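You operate a simulated robot arm through the tools that you are given. There is no shell and no other tool. Be economical: measure what you need, move in short steps, check, and stop when the job is done.

You are at the controls of a simulated two-armed robot. One attempt, no reset.

Task
On the top of the road side table, fold the checked cloth in half, so that its two short edges meet.

It is judged by the outcome, as a careful person would: the job done as asked, and still so three seconds after it is handed in. It fails if anything else is knocked over, pushed out of place, dropped, spilled or broken. Flat cloth is picked up by pressing the open fingertips on it (5 to 10 N) and closing them slowly along it; thin cloth reads only 2 to 8 mm in the jaws.

Robot
Two 7-joint arms with two-finger parallel grippers on one trunk, on a base that drives. Base frame: it is fixed to the floor where the robot stands at the start and does not move with it; the origin is under the middle of the robot, x ahead of it, y to its left, z up. Units: m, degrees, N and s.
The left shoulder is at the start at [0.07, 0.163, 1.095], the right one opposite. Places, roughly: top of the road side table [0.5, 0.1, 0.8]. Payload 3.43 kg a hand.
The tool frame of a hand sits at the grasp point between the pads (the TCP): z along the fingers, y along the line on which they close. The tips reach 0.034 m beyond it. The gripper opens to 0.128 m. The fingers are 0.024 m wide and 0.012 m thick; the gripper's body (0.048 by 0.13 m) begins 0.096 m behind the TCP.
Orientation is that of the tool frame in the base frame, as [roll, pitch, yaw] about the fixed x, y, z axes, in that order (R = Rz(yaw) Ry(pitch) Rx(roll)). With the fingers straight down and closing along the base's y, the tool's x points along the base's -x, its y along +y and its z along -z.

Tools
- The arms move only by the tool jog_arm. It takes "left_series", "right_series" or both (then of equal length, played together; a hand with none holds still); each is a list of rows, each a list of 3 entries, a list of its own where there are three numbers: the shift along the base's x, y, z in units of 20 mm (1.0 is 20 mm), then the turn, a rotation vector about the base's x, y, z in units of 8 degrees (1.0 is 8 degrees), then the opening, from 0 (shut) to 1 (fully open). In form: [[[dx, dy, dz], [ax, ay, az], grip], ...]. A call has 1 to 8 rows; each row shifts and turns the commanded pose from where the row before left it. A call with a number of a shift or a turn outside -1 to 1 is refused whole. A row lasts 0.2 s, in which the tool goes at most 0.05 m and 8.6 degrees; a call with a longer step from one row to the next is refused whole, and so is a gripper value outside its range. A pose out of reach is approached as far as the arm can. The call stops where the force on the tool passes 40 N (or 10 N more than at its start, if that is more) or the arm is blocked; 0.2 s more then pass. The fingers move at their own pace (about 0.153 m/s each) and stop on an object; they squeeze with about 31 N. The grip force told is the motor's: it shows also when the fingers shut on nothing. Time passes only in rows, and 0.2 s behind the last, so rows that do not move let the fingers close. The reply holds the time, the measured pose of the TCP, the force on the tool along the base axes, the opening and the grip force, in the units named above and with some noise, with the torque about the TCP (base axes, N m) and any sound that the robot's microphone picked up.
- Cameras (640 x 400 px; columns grow to the right, rows downward): "scene" is now at [0.1264, -0.0052, 1.303]; the picture's right is [-0.05, -1.00, 0.00], its down [-0.76, 0.04, -0.65] and it looks along [0.65, -0.03, -0.76] (base axes); focal length 214 px, centre (320, 200). "left" rides on the left gripper at [0.076, 0.011, -0.16] in its tool frame; the picture's right is [-0.15, 0.99, 0.00], its down [-0.88, -0.13, -0.46] and it looks along [-0.45, -0.07, 0.89] (tool axes); focal length 234 px, centre (320, 200). "right" rides on the right gripper at [0.076, -0.011, -0.16] in its tool frame; the picture's right is [0.15, 0.99, 0.00], its down [-0.88, 0.13, -0.46] and it looks along [-0.45, 0.07, 0.89] (tool axes); focal length 234 px, centre (320, 200).
- grab_frame(camera): a new picture of that camera. The clock stands still meanwhile.
- lift_body(by): slides the trunk up (or, below 0, down) by that many m; the arms and the scene camera ride with it, the base frame stays. It gives what a move gives, with no picture.
- steer(legs): drives the robot by 1 to 6 legs, each [ahead, left, turn to the left] in m, m and degrees, along the robot's own axes; the way and the turn of a leg run together, so that a leg with both is an arc; at most 1.5 m and 180 degrees a leg. The arms and the cameras ride along, it lands a little off, and it stops where it bumps. It gives what a move gives.
- head_to(pan, tilt): turns the head with the scene camera to pan (to the left, within 86 degrees either way) and tilt (down, from -29 to 69), counted from straight ahead of the robot. It gives what a move gives.
- measure_at(camera, pixels): for up to 12 pixels [column, row] of the newest picture of that camera ("zoom" is the newest enlarged one), the place [x, y, z] in the base frame of the surface seen there, good to about 0.002 m. The clock stands still meanwhile.
- inspect(camera, box): a new picture of the part [left, top, right, bottom] of that camera's present view, enlarged. The clock stands still meanwhile.
- hand_in(): hands the job in; it is judged then, once.

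Go step by step. Measure first, check grasps and placings, and put right what went wrong. The budget is 80 turns and 58 pictures, counting those below and the enlarged ones. Unless the task says otherwise, let go and move clear before handing in, and close with one line.

The tools are called as name(argument=value, ...) on one line, values as JSON. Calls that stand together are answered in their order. jog_arm: Moves the arms, as the interface text tells. Its arguments: {"type":"object","properties":{"left_series":{"type":"array","items":{"type":"array"}},"right_series":{"type":"array","items":{"type":"array"}}},"required":[]} The other tools are called the same way: lift_body (by) slides the trunk up or down; steer (legs) drives the base; head_to (pan, tilt) turns the head that bears the scene camera; grab_frame (camera) takes a picture; measure_at (camera, pixels) gives the place of the surface under pixels of a picture; inspect (camera, box) takes an enlarged picture of a part of a camera's view; hand_in () hands the job in.

At the start:

```text
time_s: 0.0
left_position: [0.5059, 0.1295, 1.0036]
left_tool_rot: [180.0, 0.0, -179.9]
left_ft_force: [0.3, 0.5, 0.0]
left_torque: [0.02, 0.01, -0.03]
left_gripper_width: 0.1278
left_grasp_force: 0.1
right_position: [0.5019, -0.2846, 1.0201]
right_tool_rot: [179.9, 0.0, 180.0]
right_ft_force: [0.4, -0.2, 0.0]
right_torque: [0.01, -0.01, 0.03]
right_gripper_width: 0.128
right_grasp_force: 0.1
trunk travel left (down, up): [-0.575, 0.365]
robot x, y, heading: [0.0027, -0.0027, -0.0]
head pan, tilt: [-2.9, 49.5]
```

scene: 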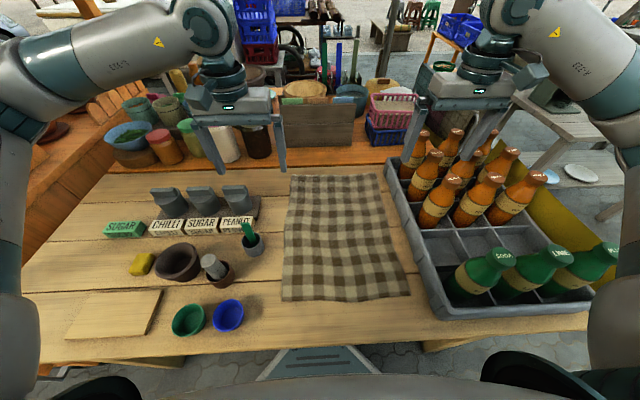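
right: 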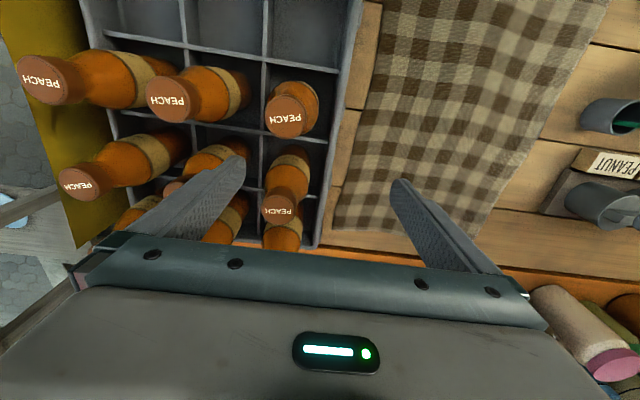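
left: 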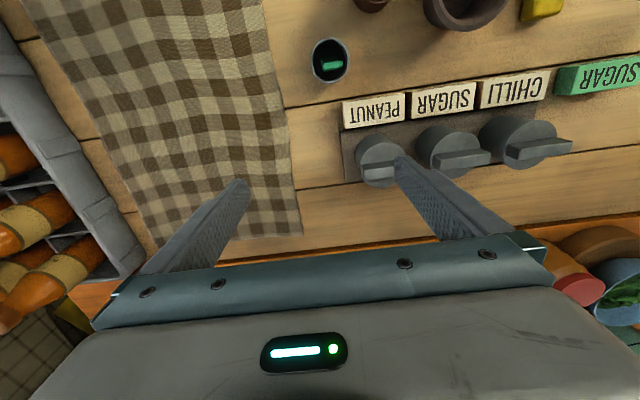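

The cloth lies in the scene picture with corners at about (291,176), (379,175), (410,296), (282,300). I'll measure the corners, edges and neighbours.

measure_at(camera="scene", pixels=[[292, 178], [378, 177], [408, 294], [284, 299], [345, 297], [335, 177], [340, 230], [289, 240], [393, 235], [412, 270], [390, 180], [250, 245]])

inspect(camera="scene", box=[220, 150, 460, 320])

```text
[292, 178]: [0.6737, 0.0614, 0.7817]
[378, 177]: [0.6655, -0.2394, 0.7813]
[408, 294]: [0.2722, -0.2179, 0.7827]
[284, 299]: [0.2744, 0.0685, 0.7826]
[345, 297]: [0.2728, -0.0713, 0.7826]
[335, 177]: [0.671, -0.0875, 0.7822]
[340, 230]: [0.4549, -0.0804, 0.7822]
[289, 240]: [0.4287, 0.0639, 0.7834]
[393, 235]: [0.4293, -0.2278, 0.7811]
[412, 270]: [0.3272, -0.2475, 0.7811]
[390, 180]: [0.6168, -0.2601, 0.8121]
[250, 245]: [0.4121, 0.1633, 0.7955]
```

```text
2.35 times, centred on (340, 235) of scene
```

zoom: 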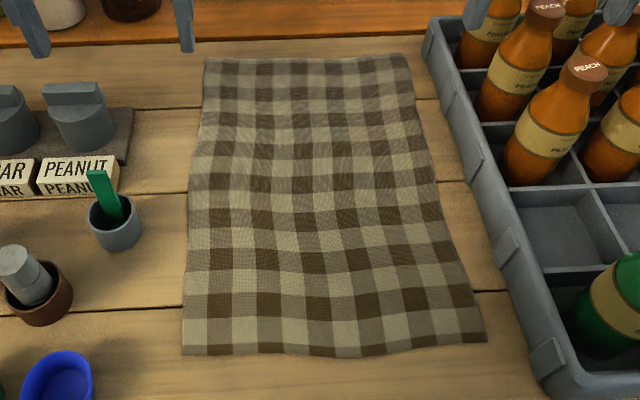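

The cloth spans x 0.27–0.67 and y −0.24–0.065, so its short edges are the near and far ones. I plan to fold the far edge onto the near one, and first I'll check the clearances behind it and at the crate.

measure_at(camera="scene", pixels=[[330, 165], [330, 150], [320, 110], [258, 130], [385, 135], [388, 168], [422, 133], [455, 133], [400, 215], [455, 180], [539, 177], [236, 195]])

jog_arm(left_series=[[[0, 0, 1], [0, 0, 0], 1], [[0, 0, 1], [0, 0, 0], 1], [[0, 0, 1], [0, 0, 0], 1]], right_series=[[[0, 0, 1], [0, 0, 0], 1], [[0, 0, 1], [0, 0, 0], 1], [[0, 0, 1], [0, 0, 0], 1]])

```text
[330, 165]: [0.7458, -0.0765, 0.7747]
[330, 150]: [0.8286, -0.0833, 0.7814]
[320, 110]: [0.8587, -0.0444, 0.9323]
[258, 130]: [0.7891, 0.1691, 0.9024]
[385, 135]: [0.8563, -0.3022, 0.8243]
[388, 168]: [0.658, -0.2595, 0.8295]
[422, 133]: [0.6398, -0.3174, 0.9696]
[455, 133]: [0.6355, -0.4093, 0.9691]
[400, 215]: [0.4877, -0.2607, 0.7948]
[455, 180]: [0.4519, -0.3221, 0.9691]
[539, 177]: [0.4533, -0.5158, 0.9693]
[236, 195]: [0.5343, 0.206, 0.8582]
```

```text
time_s: 0.8
left_position: [0.5054, 0.128, 1.0641]
left_tool_rot: [179.9, 0.0, -179.9]
left_ft_force: [-0.5, -0.1, 0.6]
left_torque: [0.0, 0.0, 0.01]
left_gripper_width: 0.1278
left_grasp_force: 0.0
right_position: [0.4999, -0.2824, 1.0818]
right_tool_rot: [180.0, 0.0, 179.9]
right_ft_force: [-0.1, -0.4, 0.3]
right_torque: [0.03, 0.0, -0.02]
right_gripper_width: 0.128
right_grasp_force: 0.0
trunk travel left (down, up): [-0.575, 0.365]
robot x, y, heading: [0.0024, 0.0008, -0.1]
head pan, tilt: [-2.9, 49.5]
```

The bottle caps top out at z 0.97 near y −0.32, and the far side is free up to x≈0.8. I'll back the robot 0.12 m so both edges are in reach.

steer(legs=[[-0.12, 0, 0]])

```text
time_s: 2.0
left_position: [0.3851, 0.1296, 1.0627]
left_tool_rot: [179.9, 0.0, -179.9]
left_ft_force: [-0.2, 0.2, -0.1]
left_torque: [-0.02, 0.01, 0.0]
left_gripper_width: 0.1283
left_grasp_force: 0.0
right_position: [0.382, -0.2841, 1.0819]
right_tool_rot: [179.9, 0.0, -180.0]
right_ft_force: [0.0, -0.5, 0.8]
right_torque: [-0.01, -0.03, 0.0]
right_gripper_width: 0.1279
right_grasp_force: 0.0
trunk travel left (down, up): [-0.575, 0.365]
robot x, y, heading: [-0.1227, 0.0001, -0.2]
head pan, tilt: [-2.9, 49.5]
```

Both hands ride clear of everything. Next I'll yaw them a quarter turn, so they close along x, and carry them over the far corners.

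jog_arm(left_series=[[[0.8, -0.28, 0], [0, 0, 0.703], 0.6], [[0.8, -0.28, 0], [0, 0, 0.703], 0.6], [[0.8, -0.28, 0], [0, 0, 0.703], 0.6], [[0.8, -0.28, 0], [0, 0, 0.703], 0.6], [[0.8, -0.28, 0], [0, 0, 0.703], 0.6], [[0.8, -0.28, 0], [0, 0, 0.703], 0.6], [[0.8, -0.28, 0], [0, 0, 0.703], 0.6], [[0.8, -0.28, 0], [0, 0, 0.703], 0.6]], right_series=[[[0.8, 0.2, 0], [0, 0, -0.703], 0.6], [[0.8, 0.2, 0], [0, 0, -0.703], 0.6], [[0.8, 0.2, 0], [0, 0, -0.703], 0.6], [[0.8, 0.2, 0], [0, 0, -0.703], 0.6], [[0.8, 0.2, 0], [0, 0, -0.703], 0.6], [[0.8, 0.2, 0], [0, 0, -0.703], 0.6], [[0.8, 0.2, 0], [0, 0, -0.703], 0.6], [[0.8, 0.2, 0], [0, 0, -0.703], 0.6]])

jog_arm(left_series=[[[0.8, -0.28, 0], [0, 0, 0.703], 0.4], [[0.8, -0.28, 0], [0, 0, 0.703], 0.4], [[0.8, -0.28, 0], [0, 0, 0.703], 0.4], [[0.8, -0.28, 0], [0, 0, 0.703], 0.4], [[0.8, -0.28, 0], [0, 0, 0.703], 0.4], [[0.8, -0.28, 0], [0, 0, 0.703], 0.4], [[0.8, -0.28, 0], [0, 0, 0.703], 0.4], [[0.8, -0.28, 0], [0, 0, 0.703], 0.4]], right_series=[[[0.8, 0.2, 0], [0, 0, -0.703], 0.4], [[0.8, 0.2, 0], [0, 0, -0.703], 0.4], [[0.8, 0.2, 0], [0, 0, -0.703], 0.4], [[0.8, 0.2, 0], [0, 0, -0.703], 0.4], [[0.8, 0.2, 0], [0, 0, -0.703], 0.4], [[0.8, 0.2, 0], [0, 0, -0.703], 0.4], [[0.8, 0.2, 0], [0, 0, -0.703], 0.4], [[0.8, 0.2, 0], [0, 0, -0.703], 0.4]])

grab_frame(camera="scene")

```text
time_s: 3.8
left_position: [0.5142, 0.0829, 1.0618]
left_tool_rot: [-180.0, -0.1, -134.9]
left_ft_force: [-0.9, 0.3, -0.3]
left_torque: [-0.04, 0.02, 0.0]
left_gripper_width: 0.0769
left_grasp_force: 0.0
right_position: [0.5117, -0.2505, 1.082]
right_tool_rot: [179.9, -0.2, 134.8]
right_ft_force: [0.1, 0.3, 0.4]
right_torque: [-0.01, 0.01, -0.03]
right_gripper_width: 0.0771
right_grasp_force: 0.0
trunk travel left (down, up): [-0.575, 0.365]
robot x, y, heading: [-0.1219, 0.0014, 0.1]
head pan, tilt: [-2.9, 49.5]
```

```text
time_s: 5.6
left_position: [0.6418, 0.037, 1.0627]
left_tool_rot: [-179.9, 0.0, -89.9]
left_ft_force: [0.5, -0.9, -0.1]
left_torque: [-0.03, 0.02, -0.02]
left_gripper_width: 0.0513
left_grasp_force: 0.0
right_position: [0.6379, -0.2199, 1.0826]
right_tool_rot: [179.9, 0.0, 90.0]
right_ft_force: [0.2, 0.3, 0.2]
right_torque: [0.01, 0.0, 0.02]
right_gripper_width: 0.0513
right_grasp_force: 0.0
trunk travel left (down, up): [-0.575, 0.365]
robot x, y, heading: [-0.121, 0.002, -0.0]
head pan, tilt: [-2.9, 49.5]
```

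```text
53 pictures are left
```

scene: 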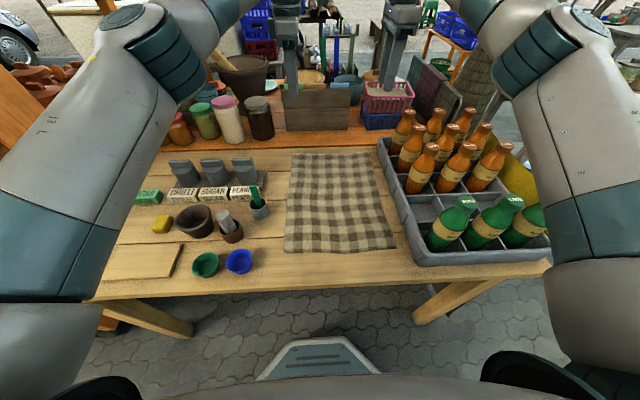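

Both hands hang over the far corners, closing along x. I'll descend to about 15–20 mm above the cloth and check with a picture.

jog_arm(left_series=[[[0.03, 0.03, -0.95], [0, 0, 0], 0.35], [[0.03, 0.03, -0.95], [0, 0, 0], 0.35], [[0.03, 0.03, -0.95], [0, 0, 0], 0.35], [[0.03, 0.03, -0.95], [0, 0, 0], 0.35], [[0.03, 0.03, -0.95], [0, 0, 0], 0.35], [[0.03, 0.03, -0.95], [0, 0, 0], 0.35], [[0.03, 0.03, -0.95], [0, 0, 0], 0.35], [[0.03, 0.03, -0.95], [0, 0, 0], 0.35]], right_series=[[[0.06, 0, -1], [0, 0, 0], 0.35], [[0.06, 0, -1], [0, 0, 0], 0.35], [[0.06, 0, -1], [0, 0, 0], 0.35], [[0.06, 0, -1], [0, 0, 0], 0.35], [[0.06, 0, -1], [0, 0, 0], 0.35], [[0.06, 0, -1], [0, 0, 0], 0.35], [[0.06, 0, -1], [0, 0, 0], 0.35], [[0.06, 0, -1], [0, 0, 0], 0.35]])

jog_arm(left_series=[[[0, 0, -0.9], [0, 0, 0], 0.35], [[0, 0, -0.9], [0, 0, 0], 0.35], [[0, 0, -0.9], [0, 0, 0], 0.35]], right_series=[[[0, 0, -1], [0, 0, 0], 0.35], [[0, 0, -1], [0, 0, 0], 0.35], [[0, 0, -1], [0, 0, 0], 0.35]])

grab_frame(camera="left")

grab_frame(camera="right")

```text
time_s: 7.4
left_position: [0.6473, 0.0447, 0.909]
left_tool_rot: [180.0, 0.0, -90.0]
left_ft_force: [0.7, 0.0, -0.4]
left_torque: [0.0, 0.01, -0.01]
left_gripper_width: 0.0447
left_grasp_force: 0.0
right_position: [0.6478, -0.2197, 0.9192]
right_tool_rot: [180.0, 0.0, 90.1]
right_ft_force: [0.3, -0.4, -0.2]
right_torque: [-0.01, -0.01, 0.0]
right_gripper_width: 0.0449
right_grasp_force: 0.0
trunk travel left (down, up): [-0.575, 0.365]
robot x, y, heading: [-0.1195, 0.0005, 0.1]
head pan, tilt: [-2.9, 49.5]
```

```text
time_s: 8.2
left_position: [0.6484, 0.0467, 0.855]
left_tool_rot: [-180.0, -0.1, -90.0]
left_ft_force: [-0.5, 0.3, 0.4]
left_torque: [0.01, 0.01, 0.01]
left_gripper_width: 0.0447
left_grasp_force: 0.0
right_position: [0.6476, -0.2196, 0.8614]
right_tool_rot: [-179.9, 0.0, 90.1]
right_ft_force: [0.4, -0.3, 0.3]
right_torque: [-0.02, -0.01, -0.01]
right_gripper_width: 0.0446
right_grasp_force: 0.0
trunk travel left (down, up): [-0.575, 0.365]
robot x, y, heading: [-0.1236, -0.0019, -0.2]
head pan, tilt: [-2.9, 49.5]
```

```text
52 pictures are left
```

left: 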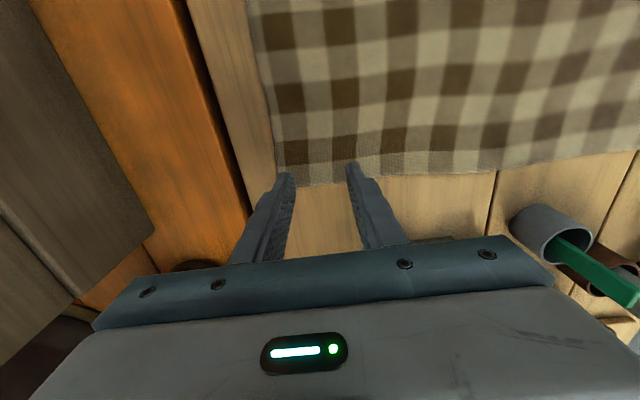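

```text
51 pictures are left
```

right: 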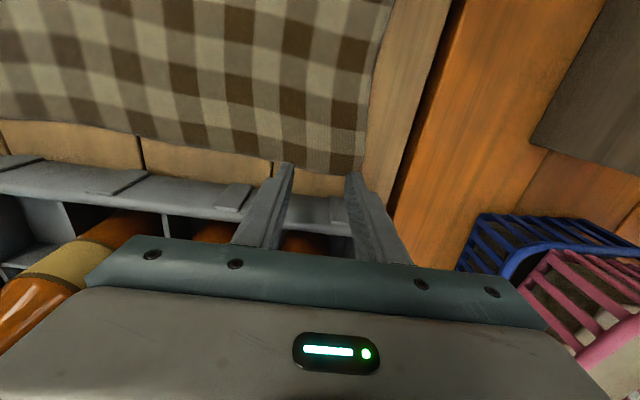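

Left view: the corner is near (281,188), under the outer finger. Right view: the corner is near (363,172). I'll measure both precisely.

measure_at(camera="left", pixels=[[274, 150], [270, 120], [302, 184], [336, 178], [400, 174], [450, 172]])

measure_at(camera="right", pixels=[[360, 165], [366, 140], [370, 110], [340, 168], [300, 162], [240, 155]])

```text
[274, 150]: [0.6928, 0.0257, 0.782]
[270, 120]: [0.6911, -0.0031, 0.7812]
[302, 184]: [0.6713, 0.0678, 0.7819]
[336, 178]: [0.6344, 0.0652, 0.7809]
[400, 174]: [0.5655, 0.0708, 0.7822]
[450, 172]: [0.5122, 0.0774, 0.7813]
```

```text
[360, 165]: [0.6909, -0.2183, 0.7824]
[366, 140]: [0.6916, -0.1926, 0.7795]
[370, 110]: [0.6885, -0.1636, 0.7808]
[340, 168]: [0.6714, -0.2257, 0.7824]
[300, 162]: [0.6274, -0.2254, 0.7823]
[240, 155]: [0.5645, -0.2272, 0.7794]
```

The far edge is really at x≈0.692, with y from −0.228 to +0.067. I'll shift both hands out to x≈0.665 and lower them near contact.

jog_arm(left_series=[[[0.83, 0, 0], [0, 0, 0], 0.35], [[0, 0, -0.8], [0, 0, 0], 0.35], [[0, 0, -0.7], [0, 0, 0], 0.35]], right_series=[[[0.87, 0.35, 0], [0, 0, 0], 0.35], [[0, 0, -0.9], [0, 0, 0], 0.35], [[0, 0, -0.9], [0, 0, 0], 0.35]])

```text
time_s: 9.0
left_position: [0.6634, 0.045, 0.8262]
left_tool_rot: [180.0, 0.0, -90.0]
left_ft_force: [0.7, -0.5, -0.5]
left_torque: [-0.02, 0.05, 0.0]
left_gripper_width: 0.045
left_grasp_force: 0.1
right_position: [0.6665, -0.2126, 0.8266]
right_tool_rot: [180.0, 0.1, 90.1]
right_ft_force: [-0.2, -0.4, 0.6]
right_torque: [0.01, 0.03, -0.03]
right_gripper_width: 0.0451
right_grasp_force: 0.0
trunk travel left (down, up): [-0.575, 0.365]
robot x, y, heading: [-0.1181, 0.001, -0.1]
head pan, tilt: [-2.9, 49.5]
```

jog_arm(left_series=[[[0, 0, -0.35], [0, 0, 0], 0.35], [[0, 0, -0.15], [0, 0, 0], 0.35], [[0, 0, 0], [0, 0, 0], 0.35]], right_series=[[[0, 0, -0.35], [0, 0, 0], 0.35], [[0, 0, -0.15], [0, 0, 0], 0.35], [[0, 0, 0], [0, 0, 0], 0.35]])

```text
time_s: 9.8
left_position: [0.6627, 0.0452, 0.8166]
left_tool_rot: [180.0, 0.0, -90.0]
left_ft_force: [0.2, 0.6, -0.4]
left_torque: [0.01, 0.02, 0.03]
left_gripper_width: 0.0448
left_grasp_force: 0.1
right_position: [0.666, -0.2117, 0.8159]
right_tool_rot: [-180.0, -0.1, 90.1]
right_ft_force: [0.4, 0.0, 2.0]
right_torque: [-0.05, 0.06, -0.01]
right_gripper_width: 0.0447
right_grasp_force: 0.0
trunk travel left (down, up): [-0.575, 0.365]
robot x, y, heading: [-0.1187, -0.0035, 0.0]
head pan, tilt: [-2.9, 49.5]
```

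The right hand just touches (2 N) and the left is just above. I'll press on gently.

jog_arm(left_series=[[[0, 0, -0.12], [0, 0, 0], 0.35], [[0, 0, 0], [0, 0, 0], 0.35]], right_series=[[[0, 0, -0.07], [0, 0, 0], 0.35], [[0, 0, 0], [0, 0, 0], 0.35]])

```text
time_s: 10.4
left_position: [0.6612, 0.044, 0.8166]
left_tool_rot: [-179.8, 0.0, -90.0]
left_ft_force: [1.9, 0.2, 6.6]
left_torque: [0.05, 0.04, 0.02]
left_gripper_width: 0.0444
left_grasp_force: 0.1
right_position: [0.6659, -0.2118, 0.816]
right_tool_rot: [179.7, 0.0, 90.1]
right_ft_force: [1.9, -0.3, 5.2]
right_torque: [0.04, 0.03, -0.03]
right_gripper_width: 0.0443
right_grasp_force: 0.1
trunk travel left (down, up): [-0.575, 0.365]
robot x, y, heading: [-0.1171, -0.0011, 0.0]
head pan, tilt: [-2.9, 49.5]
```

Contact forces are 6.6 and 5.2 N, in the right range. Now I'll close slowly.

jog_arm(left_series=[[[0, 0, -0.02], [0, 0, 0], 0.3], [[0, 0, 0], [0, 0, 0], 0.25], [[0, 0, 0], [0, 0, 0], 0.2], [[0, 0, 0], [0, 0, 0], 0.15], [[0, 0, 0], [0, 0, 0], 0.1], [[0, 0, 0], [0, 0, 0], 0.05], [[0, 0, 0], [0, 0, 0], 0], [[0, 0, 0], [0, 0, 0], 0]], right_series=[[[0, 0, -0.04], [0, 0, 0], 0.3], [[0, 0, 0], [0, 0, 0], 0.25], [[0, 0, 0], [0, 0, 0], 0.2], [[0, 0, 0], [0, 0, 0], 0.15], [[0, 0, 0], [0, 0, 0], 0.1], [[0, 0, 0], [0, 0, 0], 0.05], [[0, 0, 0], [0, 0, 0], 0], [[0, 0, 0], [0, 0, 0], 0]])

grab_frame(camera="left")

grab_frame(camera="right")

```text
time_s: 12.2
left_position: [0.6609, 0.0443, 0.8161]
left_tool_rot: [-179.8, 0.0, -90.0]
left_ft_force: [0.2, -5.0, 6.4]
left_torque: [-0.15, 0.05, 0.04]
left_gripper_width: 0.0128
left_grasp_force: 31.3
right_position: [0.6636, -0.2118, 0.8157]
right_tool_rot: [179.8, 0.0, 90.1]
right_ft_force: [-0.3, 5.1, 15.0]
right_torque: [0.18, 0.1, -0.01]
right_gripper_width: 0.0112
right_grasp_force: 31.0
trunk travel left (down, up): [-0.575, 0.365]
robot x, y, heading: [-0.1235, 0.0037, -0.1]
head pan, tilt: [-2.9, 49.5]
```

```text
50 pictures are left
```

left: 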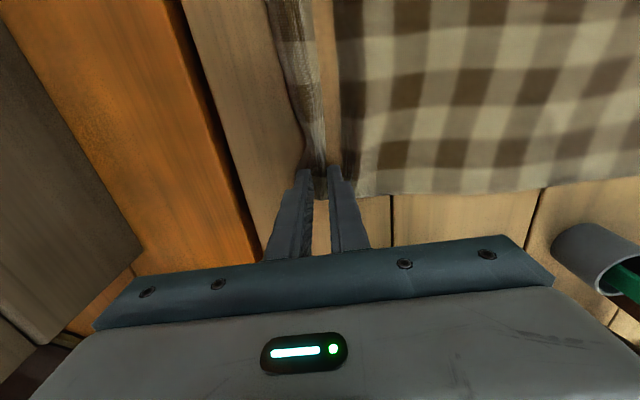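

```text
49 pictures are left
```

right: 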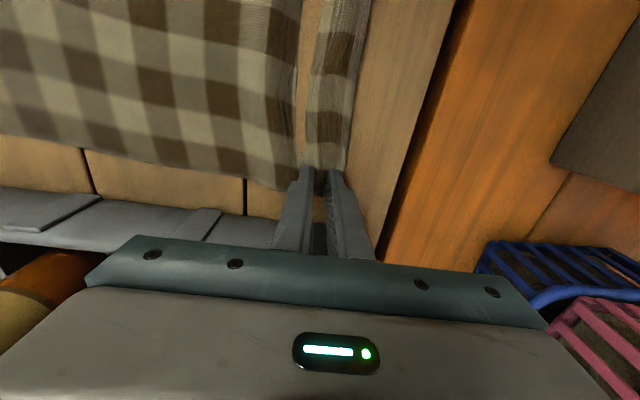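

Both jaws hold bunched cloth (13 and 11 mm, 31 N). I'll lift a little to check that the grasp holds.

jog_arm(left_series=[[[0, 0, 0.6], [0, 0, 0], 0], [[-0.1, 0, 0.8], [0, 0, 0], 0], [[-0.2, 0, 0.8], [0, 0, 0], 0], [[-0.2, 0, 0.8], [0, 0, 0], 0]], right_series=[[[0, 0, 0.6], [0, 0, 0], 0], [[-0.1, 0, 0.8], [0, 0, 0], 0], [[-0.2, 0, 0.8], [0, 0, 0], 0], [[-0.2, 0, 0.8], [0, 0, 0], 0]])

inspect(camera="scene", box=[220, 90, 460, 260])

grab_frame(camera="left")

grab_frame(camera="right")

```text
time_s: 13.2
left_position: [0.653, 0.046, 0.8747]
left_tool_rot: [-179.9, 0.1, -90.1]
left_ft_force: [1.0, -3.7, 0.4]
left_torque: [-0.12, -0.03, 0.02]
left_gripper_width: 0.0124
left_grasp_force: 31.3
right_position: [0.6544, -0.2127, 0.8744]
right_tool_rot: [180.0, 0.0, 90.1]
right_ft_force: [-0.4, 4.2, 0.5]
right_torque: [0.11, -0.01, -0.05]
right_gripper_width: 0.0023
right_grasp_force: 31.0
trunk travel left (down, up): [-0.575, 0.365]
robot x, y, heading: [-0.1175, 0.0006, 0.0]
head pan, tilt: [-2.9, 49.5]
```

```text
2.35 times, centred on (340, 175) of scene
```

zoom: 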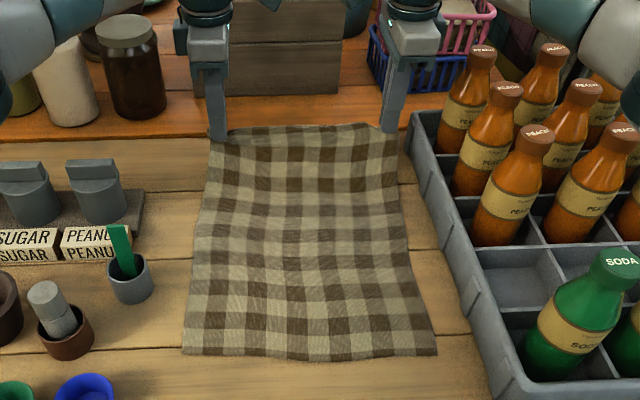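

```text
47 pictures are left
```

left: 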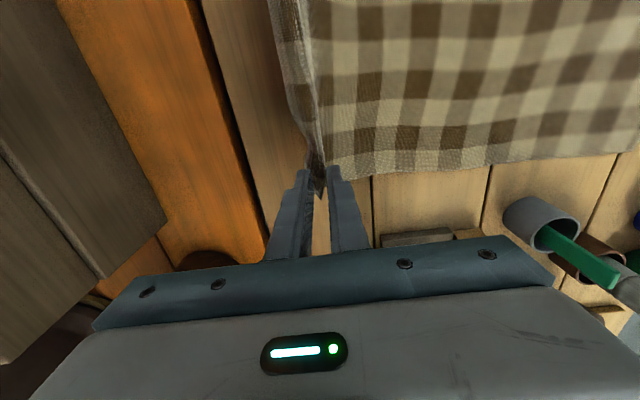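

```text
46 pictures are left
```

right: 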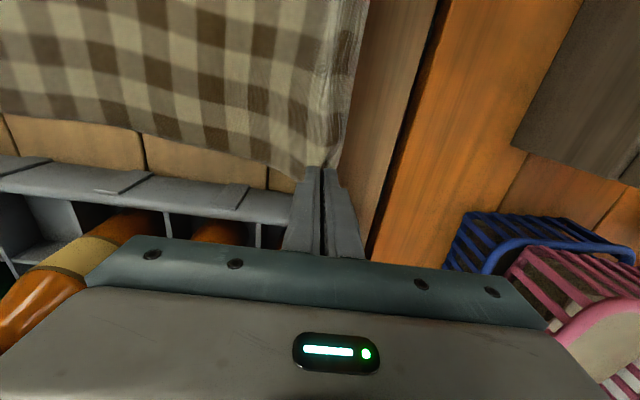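

Both corners are held and the cloth hangs straight between them. I'll carry the edge up and back toward the robot, tilting the fingers ahead a little and easing the hands together slightly.

jog_arm(left_series=[[[-0.5, -0.02, 0.6], [0, -0.3, 0], 0], [[-0.6, -0.02, 0.6], [0, -0.3, 0], 0], [[-0.7, -0.02, 0.5], [0, -0.3, 0], 0], [[-0.9, -0.02, 0.5], [0, -0.3, 0], 0], [[-0.9, -0.02, 0.3], [0, -0.3, 0], 0], [[-0.9, -0.02, 0.2], [0, -0.3, 0], 0], [[-0.9, -0.02, 0.2], [0, -0.3, 0], 0], [[-0.9, -0.02, 0.1], [0, -0.3, 0], 0]], right_series=[[[-0.5, 0.02, 0.6], [0, -0.3, 0], 0], [[-0.6, 0.02, 0.6], [0, -0.3, 0], 0], [[-0.7, 0.02, 0.5], [0, -0.3, 0], 0], [[-0.9, 0.02, 0.5], [0, -0.3, 0], 0], [[-0.9, 0.02, 0.3], [0, -0.3, 0], 0], [[-0.9, 0.02, 0.2], [0, -0.3, 0], 0], [[-0.9, 0.02, 0.2], [0, -0.3, 0], 0], [[-0.9, 0.02, 0.1], [0, -0.3, 0], 0]])

grab_frame(camera="scene")

```text
time_s: 15.0
left_position: [0.5277, 0.041, 0.9343]
left_tool_rot: [-160.7, 0.1, -89.9]
left_ft_force: [0.0, 0.2, -0.6]
left_torque: [-0.03, 0.04, -0.01]
left_gripper_width: 0.0022
left_grasp_force: 31.4
right_position: [0.5277, -0.2093, 0.9344]
right_tool_rot: [160.7, 0.1, 90.0]
right_ft_force: [-0.6, -0.1, 0.0]
right_torque: [0.0, 0.0, 0.01]
right_gripper_width: 0.0024
right_grasp_force: 31.0
trunk travel left (down, up): [-0.575, 0.365]
robot x, y, heading: [-0.1209, -0.002, 0.0]
head pan, tilt: [-2.9, 49.5]
```

```text
45 pictures are left
```

scene: 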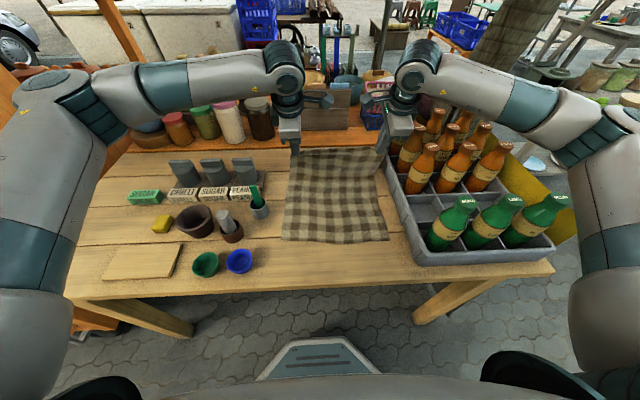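

The left jaw now reads 2.2 mm, and the near edge looks higher in the picture (row ~241), so I'll look closer.

inspect(camera="scene", box=[240, 110, 440, 260])

measure_at(camera="scene", pixels=[[284, 238], [335, 241], [387, 239], [300, 155], [340, 155], [376, 155], [330, 180], [335, 210]])

grab_frame(camera="left")

grab_frame(camera="right")

```text
2.67 times, centred on (340, 185) of scene
```

zoom: 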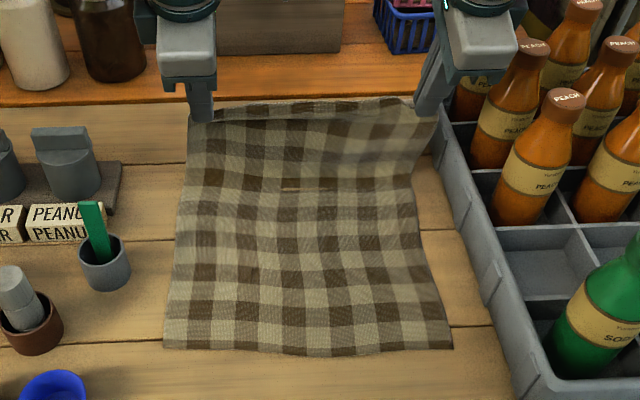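

```text
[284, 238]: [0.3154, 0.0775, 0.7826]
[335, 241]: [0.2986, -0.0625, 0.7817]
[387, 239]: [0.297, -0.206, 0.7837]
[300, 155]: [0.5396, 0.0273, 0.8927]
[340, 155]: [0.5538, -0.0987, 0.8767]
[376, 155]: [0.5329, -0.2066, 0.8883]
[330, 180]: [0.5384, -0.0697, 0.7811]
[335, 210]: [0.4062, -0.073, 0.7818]
```

```text
43 pictures are left
```

left: 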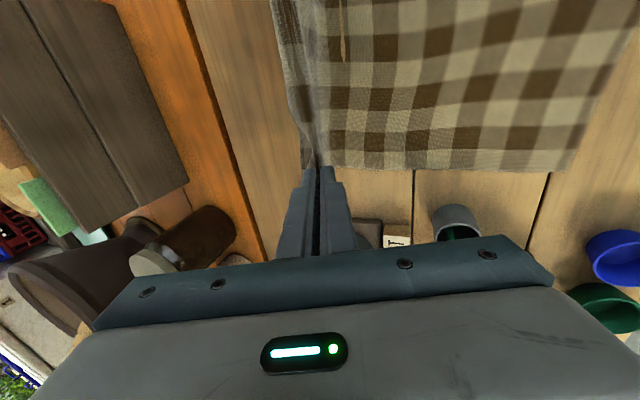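

```text
42 pictures are left
```

right: 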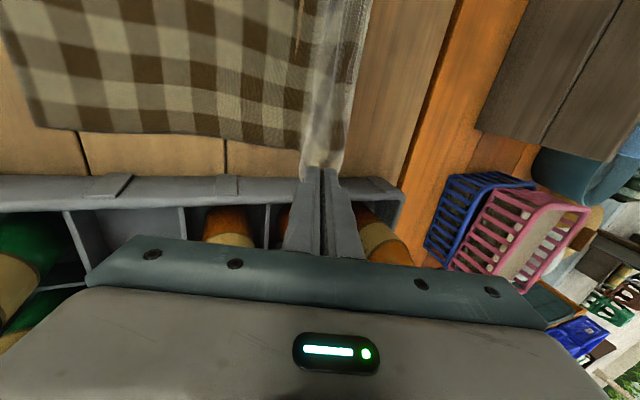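

Both corners are still held; the near edge slid to about x=0.30 during the grasp, which is fine. The cloth is slack, so I'll back the base 0.13 m with the hands riding along, which gives room near the landing line.

steer(legs=[[-0.13, 0, 0]])

inspect(camera="scene", box=[240, 80, 440, 230])

```text
time_s: 16.3
left_position: [0.4004, 0.0395, 0.9335]
left_tool_rot: [-160.8, 0.0, -90.2]
left_ft_force: [0.2, -0.4, 0.9]
left_torque: [0.02, 0.03, -0.02]
left_gripper_width: 0.0021
left_grasp_force: 31.4
right_position: [0.3996, -0.2118, 0.9336]
right_tool_rot: [160.8, 0.1, 90.0]
right_ft_force: [-0.6, 0.7, 0.4]
right_torque: [0.01, 0.02, 0.03]
right_gripper_width: 0.002
right_grasp_force: 30.7
trunk travel left (down, up): [-0.575, 0.365]
robot x, y, heading: [-0.2481, 0.0051, -0.4]
head pan, tilt: [-2.9, 49.5]
```

```text
2.67 times, centred on (340, 155) of scene
```

zoom: 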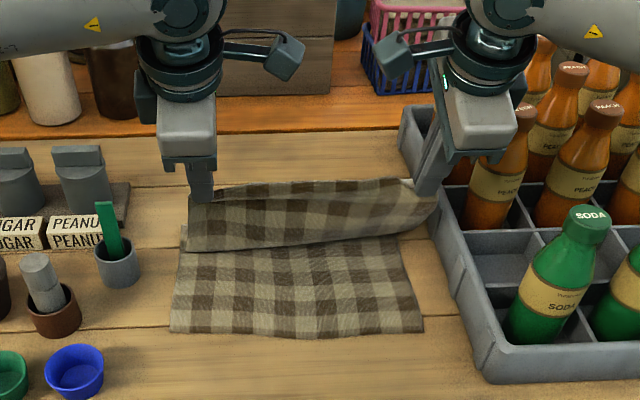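

The fold is forming, with a flap or sag hanging in front between zoom (185,250) and (400,232). I'll measure it and the near edge.

measure_at(camera="zoom", pixels=[[190, 248], [250, 246], [330, 238], [400, 228], [200, 200], [320, 186], [410, 184], [172, 329], [250, 333], [340, 335], [420, 328], [250, 260]])

grab_frame(camera="left")

grab_frame(camera="right")

```text
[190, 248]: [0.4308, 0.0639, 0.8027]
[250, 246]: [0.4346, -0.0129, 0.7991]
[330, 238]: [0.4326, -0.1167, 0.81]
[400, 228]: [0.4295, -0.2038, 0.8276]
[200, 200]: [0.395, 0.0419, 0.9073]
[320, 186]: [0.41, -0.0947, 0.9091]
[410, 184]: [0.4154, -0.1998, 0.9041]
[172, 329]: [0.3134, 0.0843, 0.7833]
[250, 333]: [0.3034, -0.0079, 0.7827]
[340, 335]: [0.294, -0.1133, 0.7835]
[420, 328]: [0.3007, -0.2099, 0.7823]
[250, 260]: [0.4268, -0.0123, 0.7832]
```

```text
40 pictures are left
```

left: 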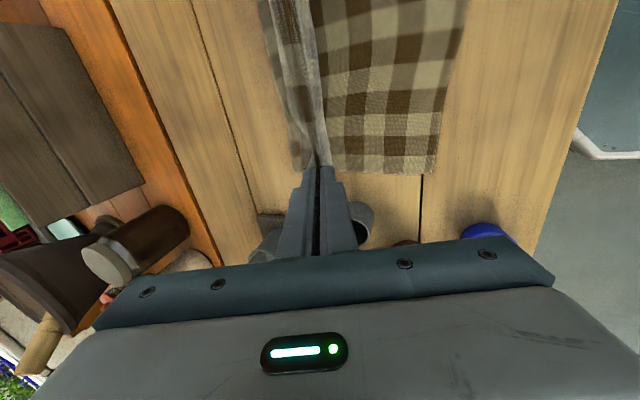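

```text
39 pictures are left
```

right: 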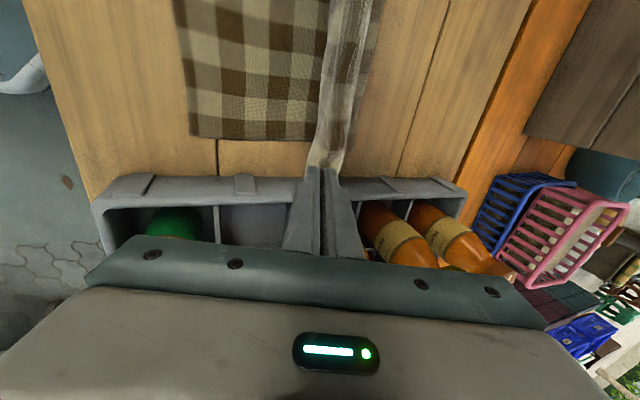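

The band is the main cloth hanging from the pinch, so the held edge itself is in the jaws. I'll measure the near corners accurately through the wrist cameras.

measure_at(camera="left", pixels=[[432, 171], [436, 174], [430, 168], [443, 110], [452, 60], [345, 171], [318, 160]])

measure_at(camera="right", pixels=[[195, 134], [192, 136], [188, 100], [180, 40], [300, 137], [325, 160]])

```text
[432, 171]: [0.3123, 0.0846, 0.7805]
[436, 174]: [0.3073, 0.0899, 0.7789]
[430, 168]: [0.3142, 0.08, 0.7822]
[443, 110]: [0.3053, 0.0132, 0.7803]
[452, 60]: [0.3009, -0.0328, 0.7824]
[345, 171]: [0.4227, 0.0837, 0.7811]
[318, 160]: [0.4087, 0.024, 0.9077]
```

```text
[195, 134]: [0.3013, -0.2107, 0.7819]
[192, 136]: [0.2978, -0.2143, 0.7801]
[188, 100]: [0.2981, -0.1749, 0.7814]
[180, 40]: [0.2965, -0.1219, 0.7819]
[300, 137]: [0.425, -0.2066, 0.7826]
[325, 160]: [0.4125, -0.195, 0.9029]
```

The near corners are at (0.312, 0.086) and (0.299, −0.213), so the held edge should land about 18 mm further left. I'll lower and move toward the near edge, tilting the fingers further ahead.

jog_arm(left_series=[[[-0.65, 0.13, -0.65], [0, -0.47, 0], 0], [[-0.65, 0.13, -0.65], [0, -0.47, 0], 0], [[-0.65, 0.13, -0.65], [0, -0.47, 0], 0], [[-0.65, 0.13, -0.65], [0, -0.47, 0], 0], [[-0.65, 0.13, -0.65], [0, -0.47, 0], 0], [[-0.65, 0.13, -0.65], [0, -0.47, 0], 0], [[-0.65, 0.13, -0.5], [0, -0.47, 0], 0], [[-0.6, 0.13, -0.3], [0, -0.47, 0], 0]], right_series=[[[-0.65, 0.09, -0.65], [0, -0.47, 0], 0], [[-0.65, 0.09, -0.65], [0, -0.47, 0], 0], [[-0.65, 0.09, -0.65], [0, -0.47, 0], 0], [[-0.65, 0.09, -0.65], [0, -0.47, 0], 0], [[-0.65, 0.09, -0.65], [0, -0.47, 0], 0], [[-0.65, 0.09, -0.65], [0, -0.47, 0], 0], [[-0.65, 0.09, -0.5], [0, -0.47, 0], 0], [[-0.6, 0.09, -0.3], [0, -0.47, 0], 0]])

inspect(camera="scene", box=[240, 80, 440, 230])

grab_frame(camera="left")

grab_frame(camera="right")

```text
time_s: 18.1
left_position: [0.2982, 0.0598, 0.8398]
left_tool_rot: [-130.7, 0.0, -90.1]
left_ft_force: [0.2, -4.7, 0.3]
left_torque: [-0.11, 0.04, -0.14]
left_gripper_width: 0.0022
left_grasp_force: 31.2
right_position: [0.2956, -0.1982, 0.8393]
right_tool_rot: [130.6, 0.0, 90.0]
right_ft_force: [-0.3, 4.6, 0.3]
right_torque: [0.05, 0.03, 0.12]
right_gripper_width: 0.0019
right_grasp_force: 31.4
trunk travel left (down, up): [-0.575, 0.365]
robot x, y, heading: [-0.248, 0.0016, 0.1]
head pan, tilt: [-2.9, 49.5]
```

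```text
2.67 times, centred on (340, 155) of scene
```

zoom: 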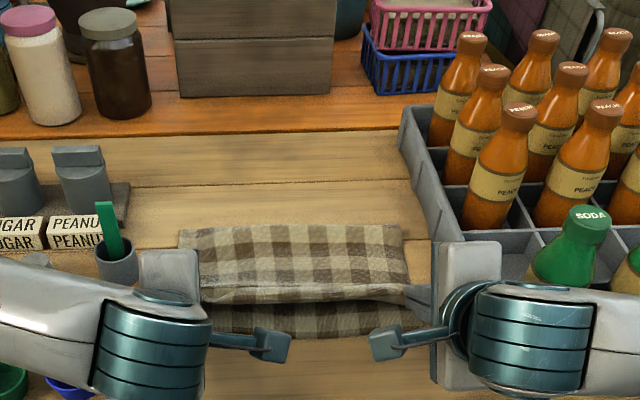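

```text
37 pictures are left
```

left: 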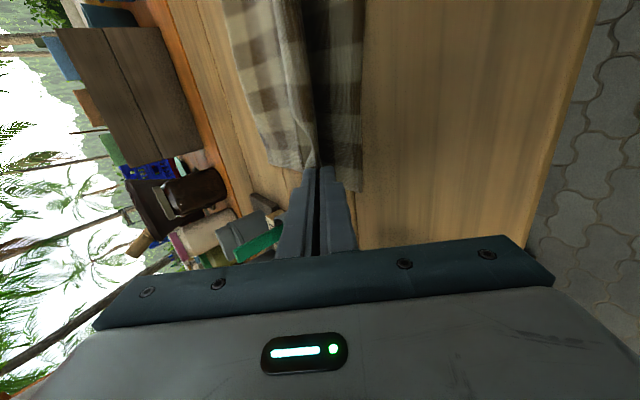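

```text
36 pictures are left
```

right: 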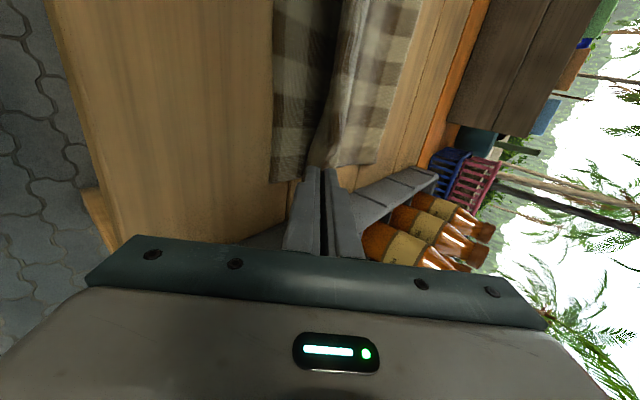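

Both corners are still held and the cloth is folding cleanly. I'll re-measure the near corners, left view (360,188) and right view (273,180), and the pinch points.

measure_at(camera="left", pixels=[[357, 186], [359, 150], [361, 100], [361, 40], [312, 160], [290, 160]])

measure_at(camera="right", pixels=[[277, 178], [277, 140], [278, 100], [278, 40], [325, 158], [350, 158]])

inspect(camera="left", box=[220, 60, 420, 210])

```text
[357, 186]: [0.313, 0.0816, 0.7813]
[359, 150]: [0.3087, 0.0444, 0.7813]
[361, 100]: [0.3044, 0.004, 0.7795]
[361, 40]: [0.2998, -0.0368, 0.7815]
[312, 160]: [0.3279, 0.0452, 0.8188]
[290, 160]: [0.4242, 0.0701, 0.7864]
```

```text
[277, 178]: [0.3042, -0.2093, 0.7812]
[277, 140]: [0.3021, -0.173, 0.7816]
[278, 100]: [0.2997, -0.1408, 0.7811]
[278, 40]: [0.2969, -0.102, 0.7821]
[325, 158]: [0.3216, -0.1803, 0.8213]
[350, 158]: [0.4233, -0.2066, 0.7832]
```

```text
2.67 times, centred on (320, 135) of left
```

zoom: 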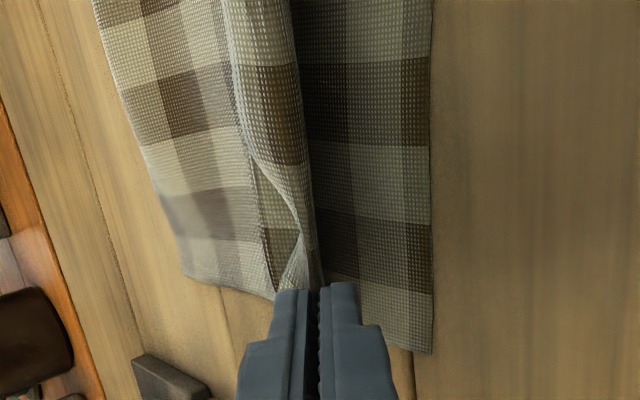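

In the left zoom there may be a small hem flap turned back on top at (250,160)–(275,290). I'll check on the right side and measure its width.

measure_at(camera="zoom", pixels=[[300, 120], [262, 120], [240, 120], [232, 60], [290, 60], [262, 200], [300, 200], [225, 20], [275, 20], [200, 120]])

inspect(camera="right", box=[220, 60, 420, 210])

inspect(camera="scene", box=[290, 155, 390, 220])

```text
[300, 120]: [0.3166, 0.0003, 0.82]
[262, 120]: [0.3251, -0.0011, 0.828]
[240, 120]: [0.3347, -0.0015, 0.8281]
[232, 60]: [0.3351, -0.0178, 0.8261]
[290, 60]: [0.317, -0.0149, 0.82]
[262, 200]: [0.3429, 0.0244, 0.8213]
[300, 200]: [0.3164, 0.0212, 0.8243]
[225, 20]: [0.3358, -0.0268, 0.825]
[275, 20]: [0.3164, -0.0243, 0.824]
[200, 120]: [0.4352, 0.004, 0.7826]
```

```text
2.67 times, centred on (320, 135) of right
```

zoom: 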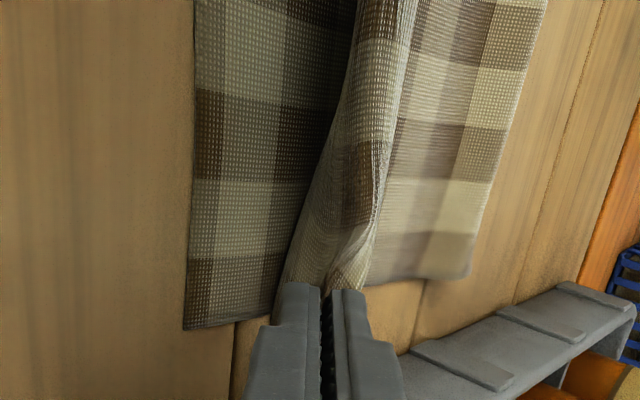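

```text
6.15 times, centred on (340, 188) of scene
```

zoom: 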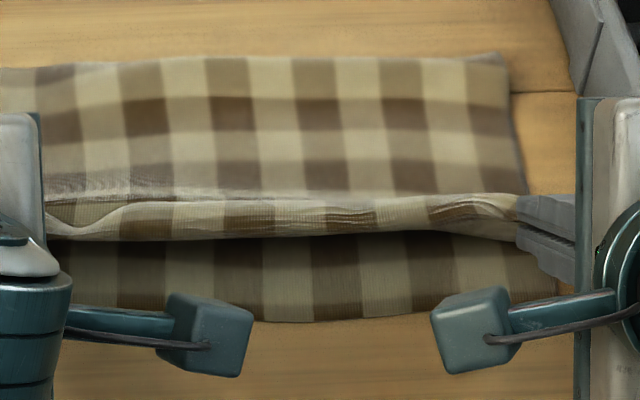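

A hem flap about 2 cm wide is turned back on top (x≈0.316–0.335), with the crest at x≈0.315. I'll lower the cloth near the table, open slightly, retreat along the fingers, and see how it settles before unrolling the hem.

jog_arm(left_series=[[[0, -0.05, -0.5], [0, 0, 0], 0], [[0, 0, -0.3], [0, 0, 0], 0], [[0, 0, 0], [0, 0, 0], 0.1], [[0, 0, 0], [0, 0, 0], 0.2], [[0, 0, 0], [0, 0, 0], 0.25]], right_series=[[[0, 0.05, -0.5], [0, 0, 0], 0], [[0, 0, -0.3], [0, 0, 0], 0], [[0, 0, 0], [0, 0, 0], 0.1], [[0, 0, 0], [0, 0, 0], 0.2], [[0, 0, 0], [0, 0, 0], 0.25]])

inspect(camera="left", box=[220, 60, 420, 210])

inspect(camera="right", box=[220, 60, 420, 210])

```text
time_s: 19.3
left_position: [0.2976, 0.0596, 0.8248]
left_tool_rot: [-130.8, 0.1, -90.0]
left_ft_force: [0.0, -0.6, 2.4]
left_torque: [0.04, -0.05, 0.0]
left_gripper_width: 0.031
left_grasp_force: 0.1
right_position: [0.2969, -0.1978, 0.8234]
right_tool_rot: [130.7, 0.0, 89.9]
right_ft_force: [1.1, -0.4, 4.7]
right_torque: [0.0, -0.07, -0.01]
right_gripper_width: 0.0298
right_grasp_force: 0.1
trunk travel left (down, up): [-0.575, 0.365]
robot x, y, heading: [-0.2487, -0.0023, -0.1]
head pan, tilt: [-2.9, 49.5]
```

```text
2.67 times, centred on (320, 135) of left
```

zoom: 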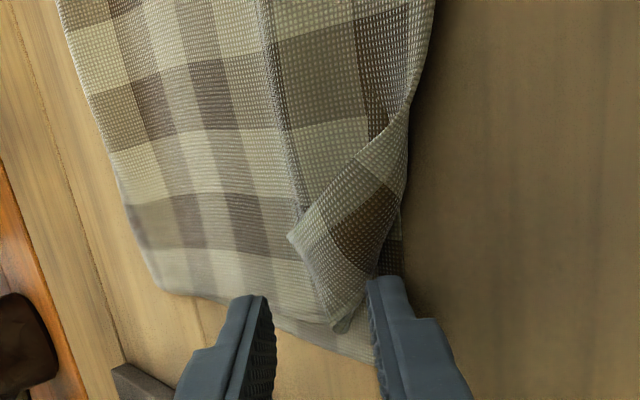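

```text
2.67 times, centred on (320, 135) of right
```

zoom: 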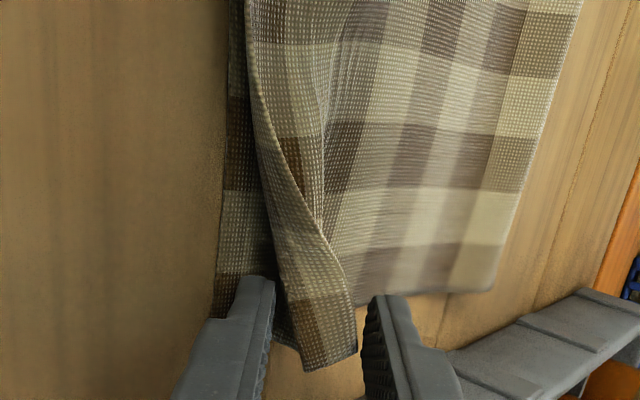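

The hem settled with a turned-back strip, folded over at the left corner and free at the right. I'll retreat the hands along the fingers and look properly.

jog_arm(left_series=[[[-0.5, 0, 0.6], [0, 0, 0], 0.25], [[-0.5, 0, 0.9], [0, 0, 0], 0.25], [[-0.3, 0.3, 1], [0, 0.5, 0], 0.25], [[0, 0.3, 1], [0, 0.5, 0], 0.25], [[0, 0.3, 1], [0, 0.5, 0], 0.25], [[0, 0.3, 1], [0, 0.5, 0], 0.25]], right_series=[[[-0.5, 0, 0.6], [0, 0, 0], 0.25], [[-0.5, 0, 0.9], [0, 0, 0], 0.25], [[-0.3, 0, 1], [0, 0.5, 0], 0.25], [[0, 0, 1], [0, 0.5, 0], 0.25], [[0, 0, 1], [0, 0.5, 0], 0.25], [[0, 0, 1], [0, 0.5, 0], 0.25]])

grab_frame(camera="left")

grab_frame(camera="right")

grab_frame(camera="scene")

```text
time_s: 20.7
left_position: [0.2725, 0.083, 0.9359]
left_tool_rot: [-146.8, 0.0, -90.1]
left_ft_force: [0.3, 0.8, 0.7]
left_torque: [0.02, 0.02, 0.0]
left_gripper_width: 0.0319
left_grasp_force: 0.1
right_position: [0.2915, -0.1922, 0.9261]
right_tool_rot: [146.8, 0.2, 90.0]
right_ft_force: [-0.1, 0.2, 0.1]
right_torque: [0.0, -0.02, 0.01]
right_gripper_width: 0.032
right_grasp_force: 0.0
right hand out of reach, approached as far as the arm can: row 1, 2, 3
trunk travel left (down, up): [-0.575, 0.365]
robot x, y, heading: [-0.2497, 0.0028, -0.3]
head pan, tilt: [-2.9, 49.5]
```

```text
30 pictures are left
```

left: 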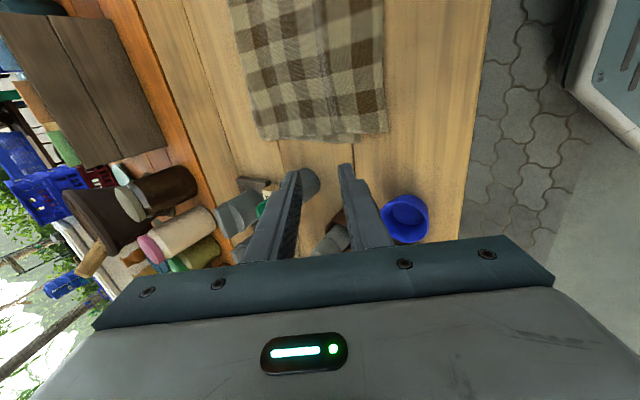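

```text
29 pictures are left
```

right: 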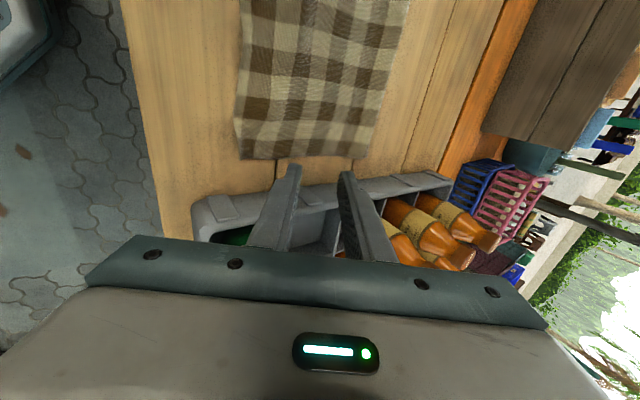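

```text
28 pictures are left
```

scene: 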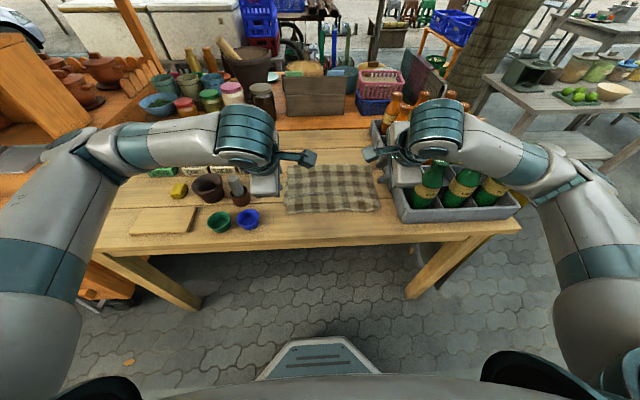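

It looks like the hem unrolled by itself and the two edges now nearly coincide. I'll zoom in to check.

inspect(camera="left", box=[220, 20, 420, 145])

inspect(camera="right", box=[210, 40, 410, 165])

inspect(camera="scene", box=[270, 150, 400, 230])

```text
3.20 times, centred on (320, 82) of left
```

zoom: 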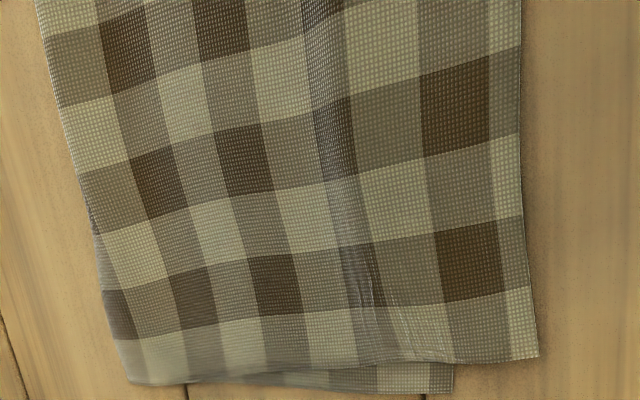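

```text
3.20 times, centred on (310, 102) of right
```

zoom: 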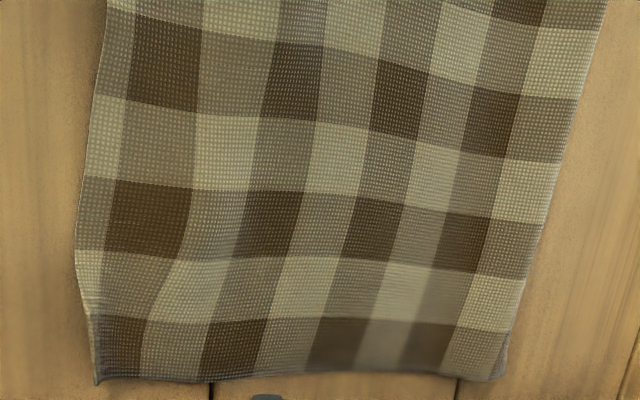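

```text
4.92 times, centred on (335, 190) of scene
```

zoom: 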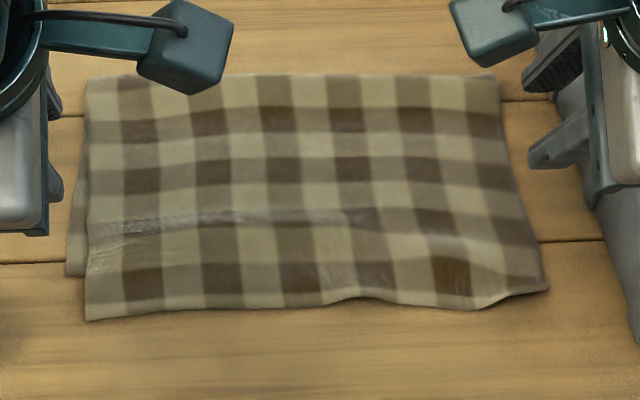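

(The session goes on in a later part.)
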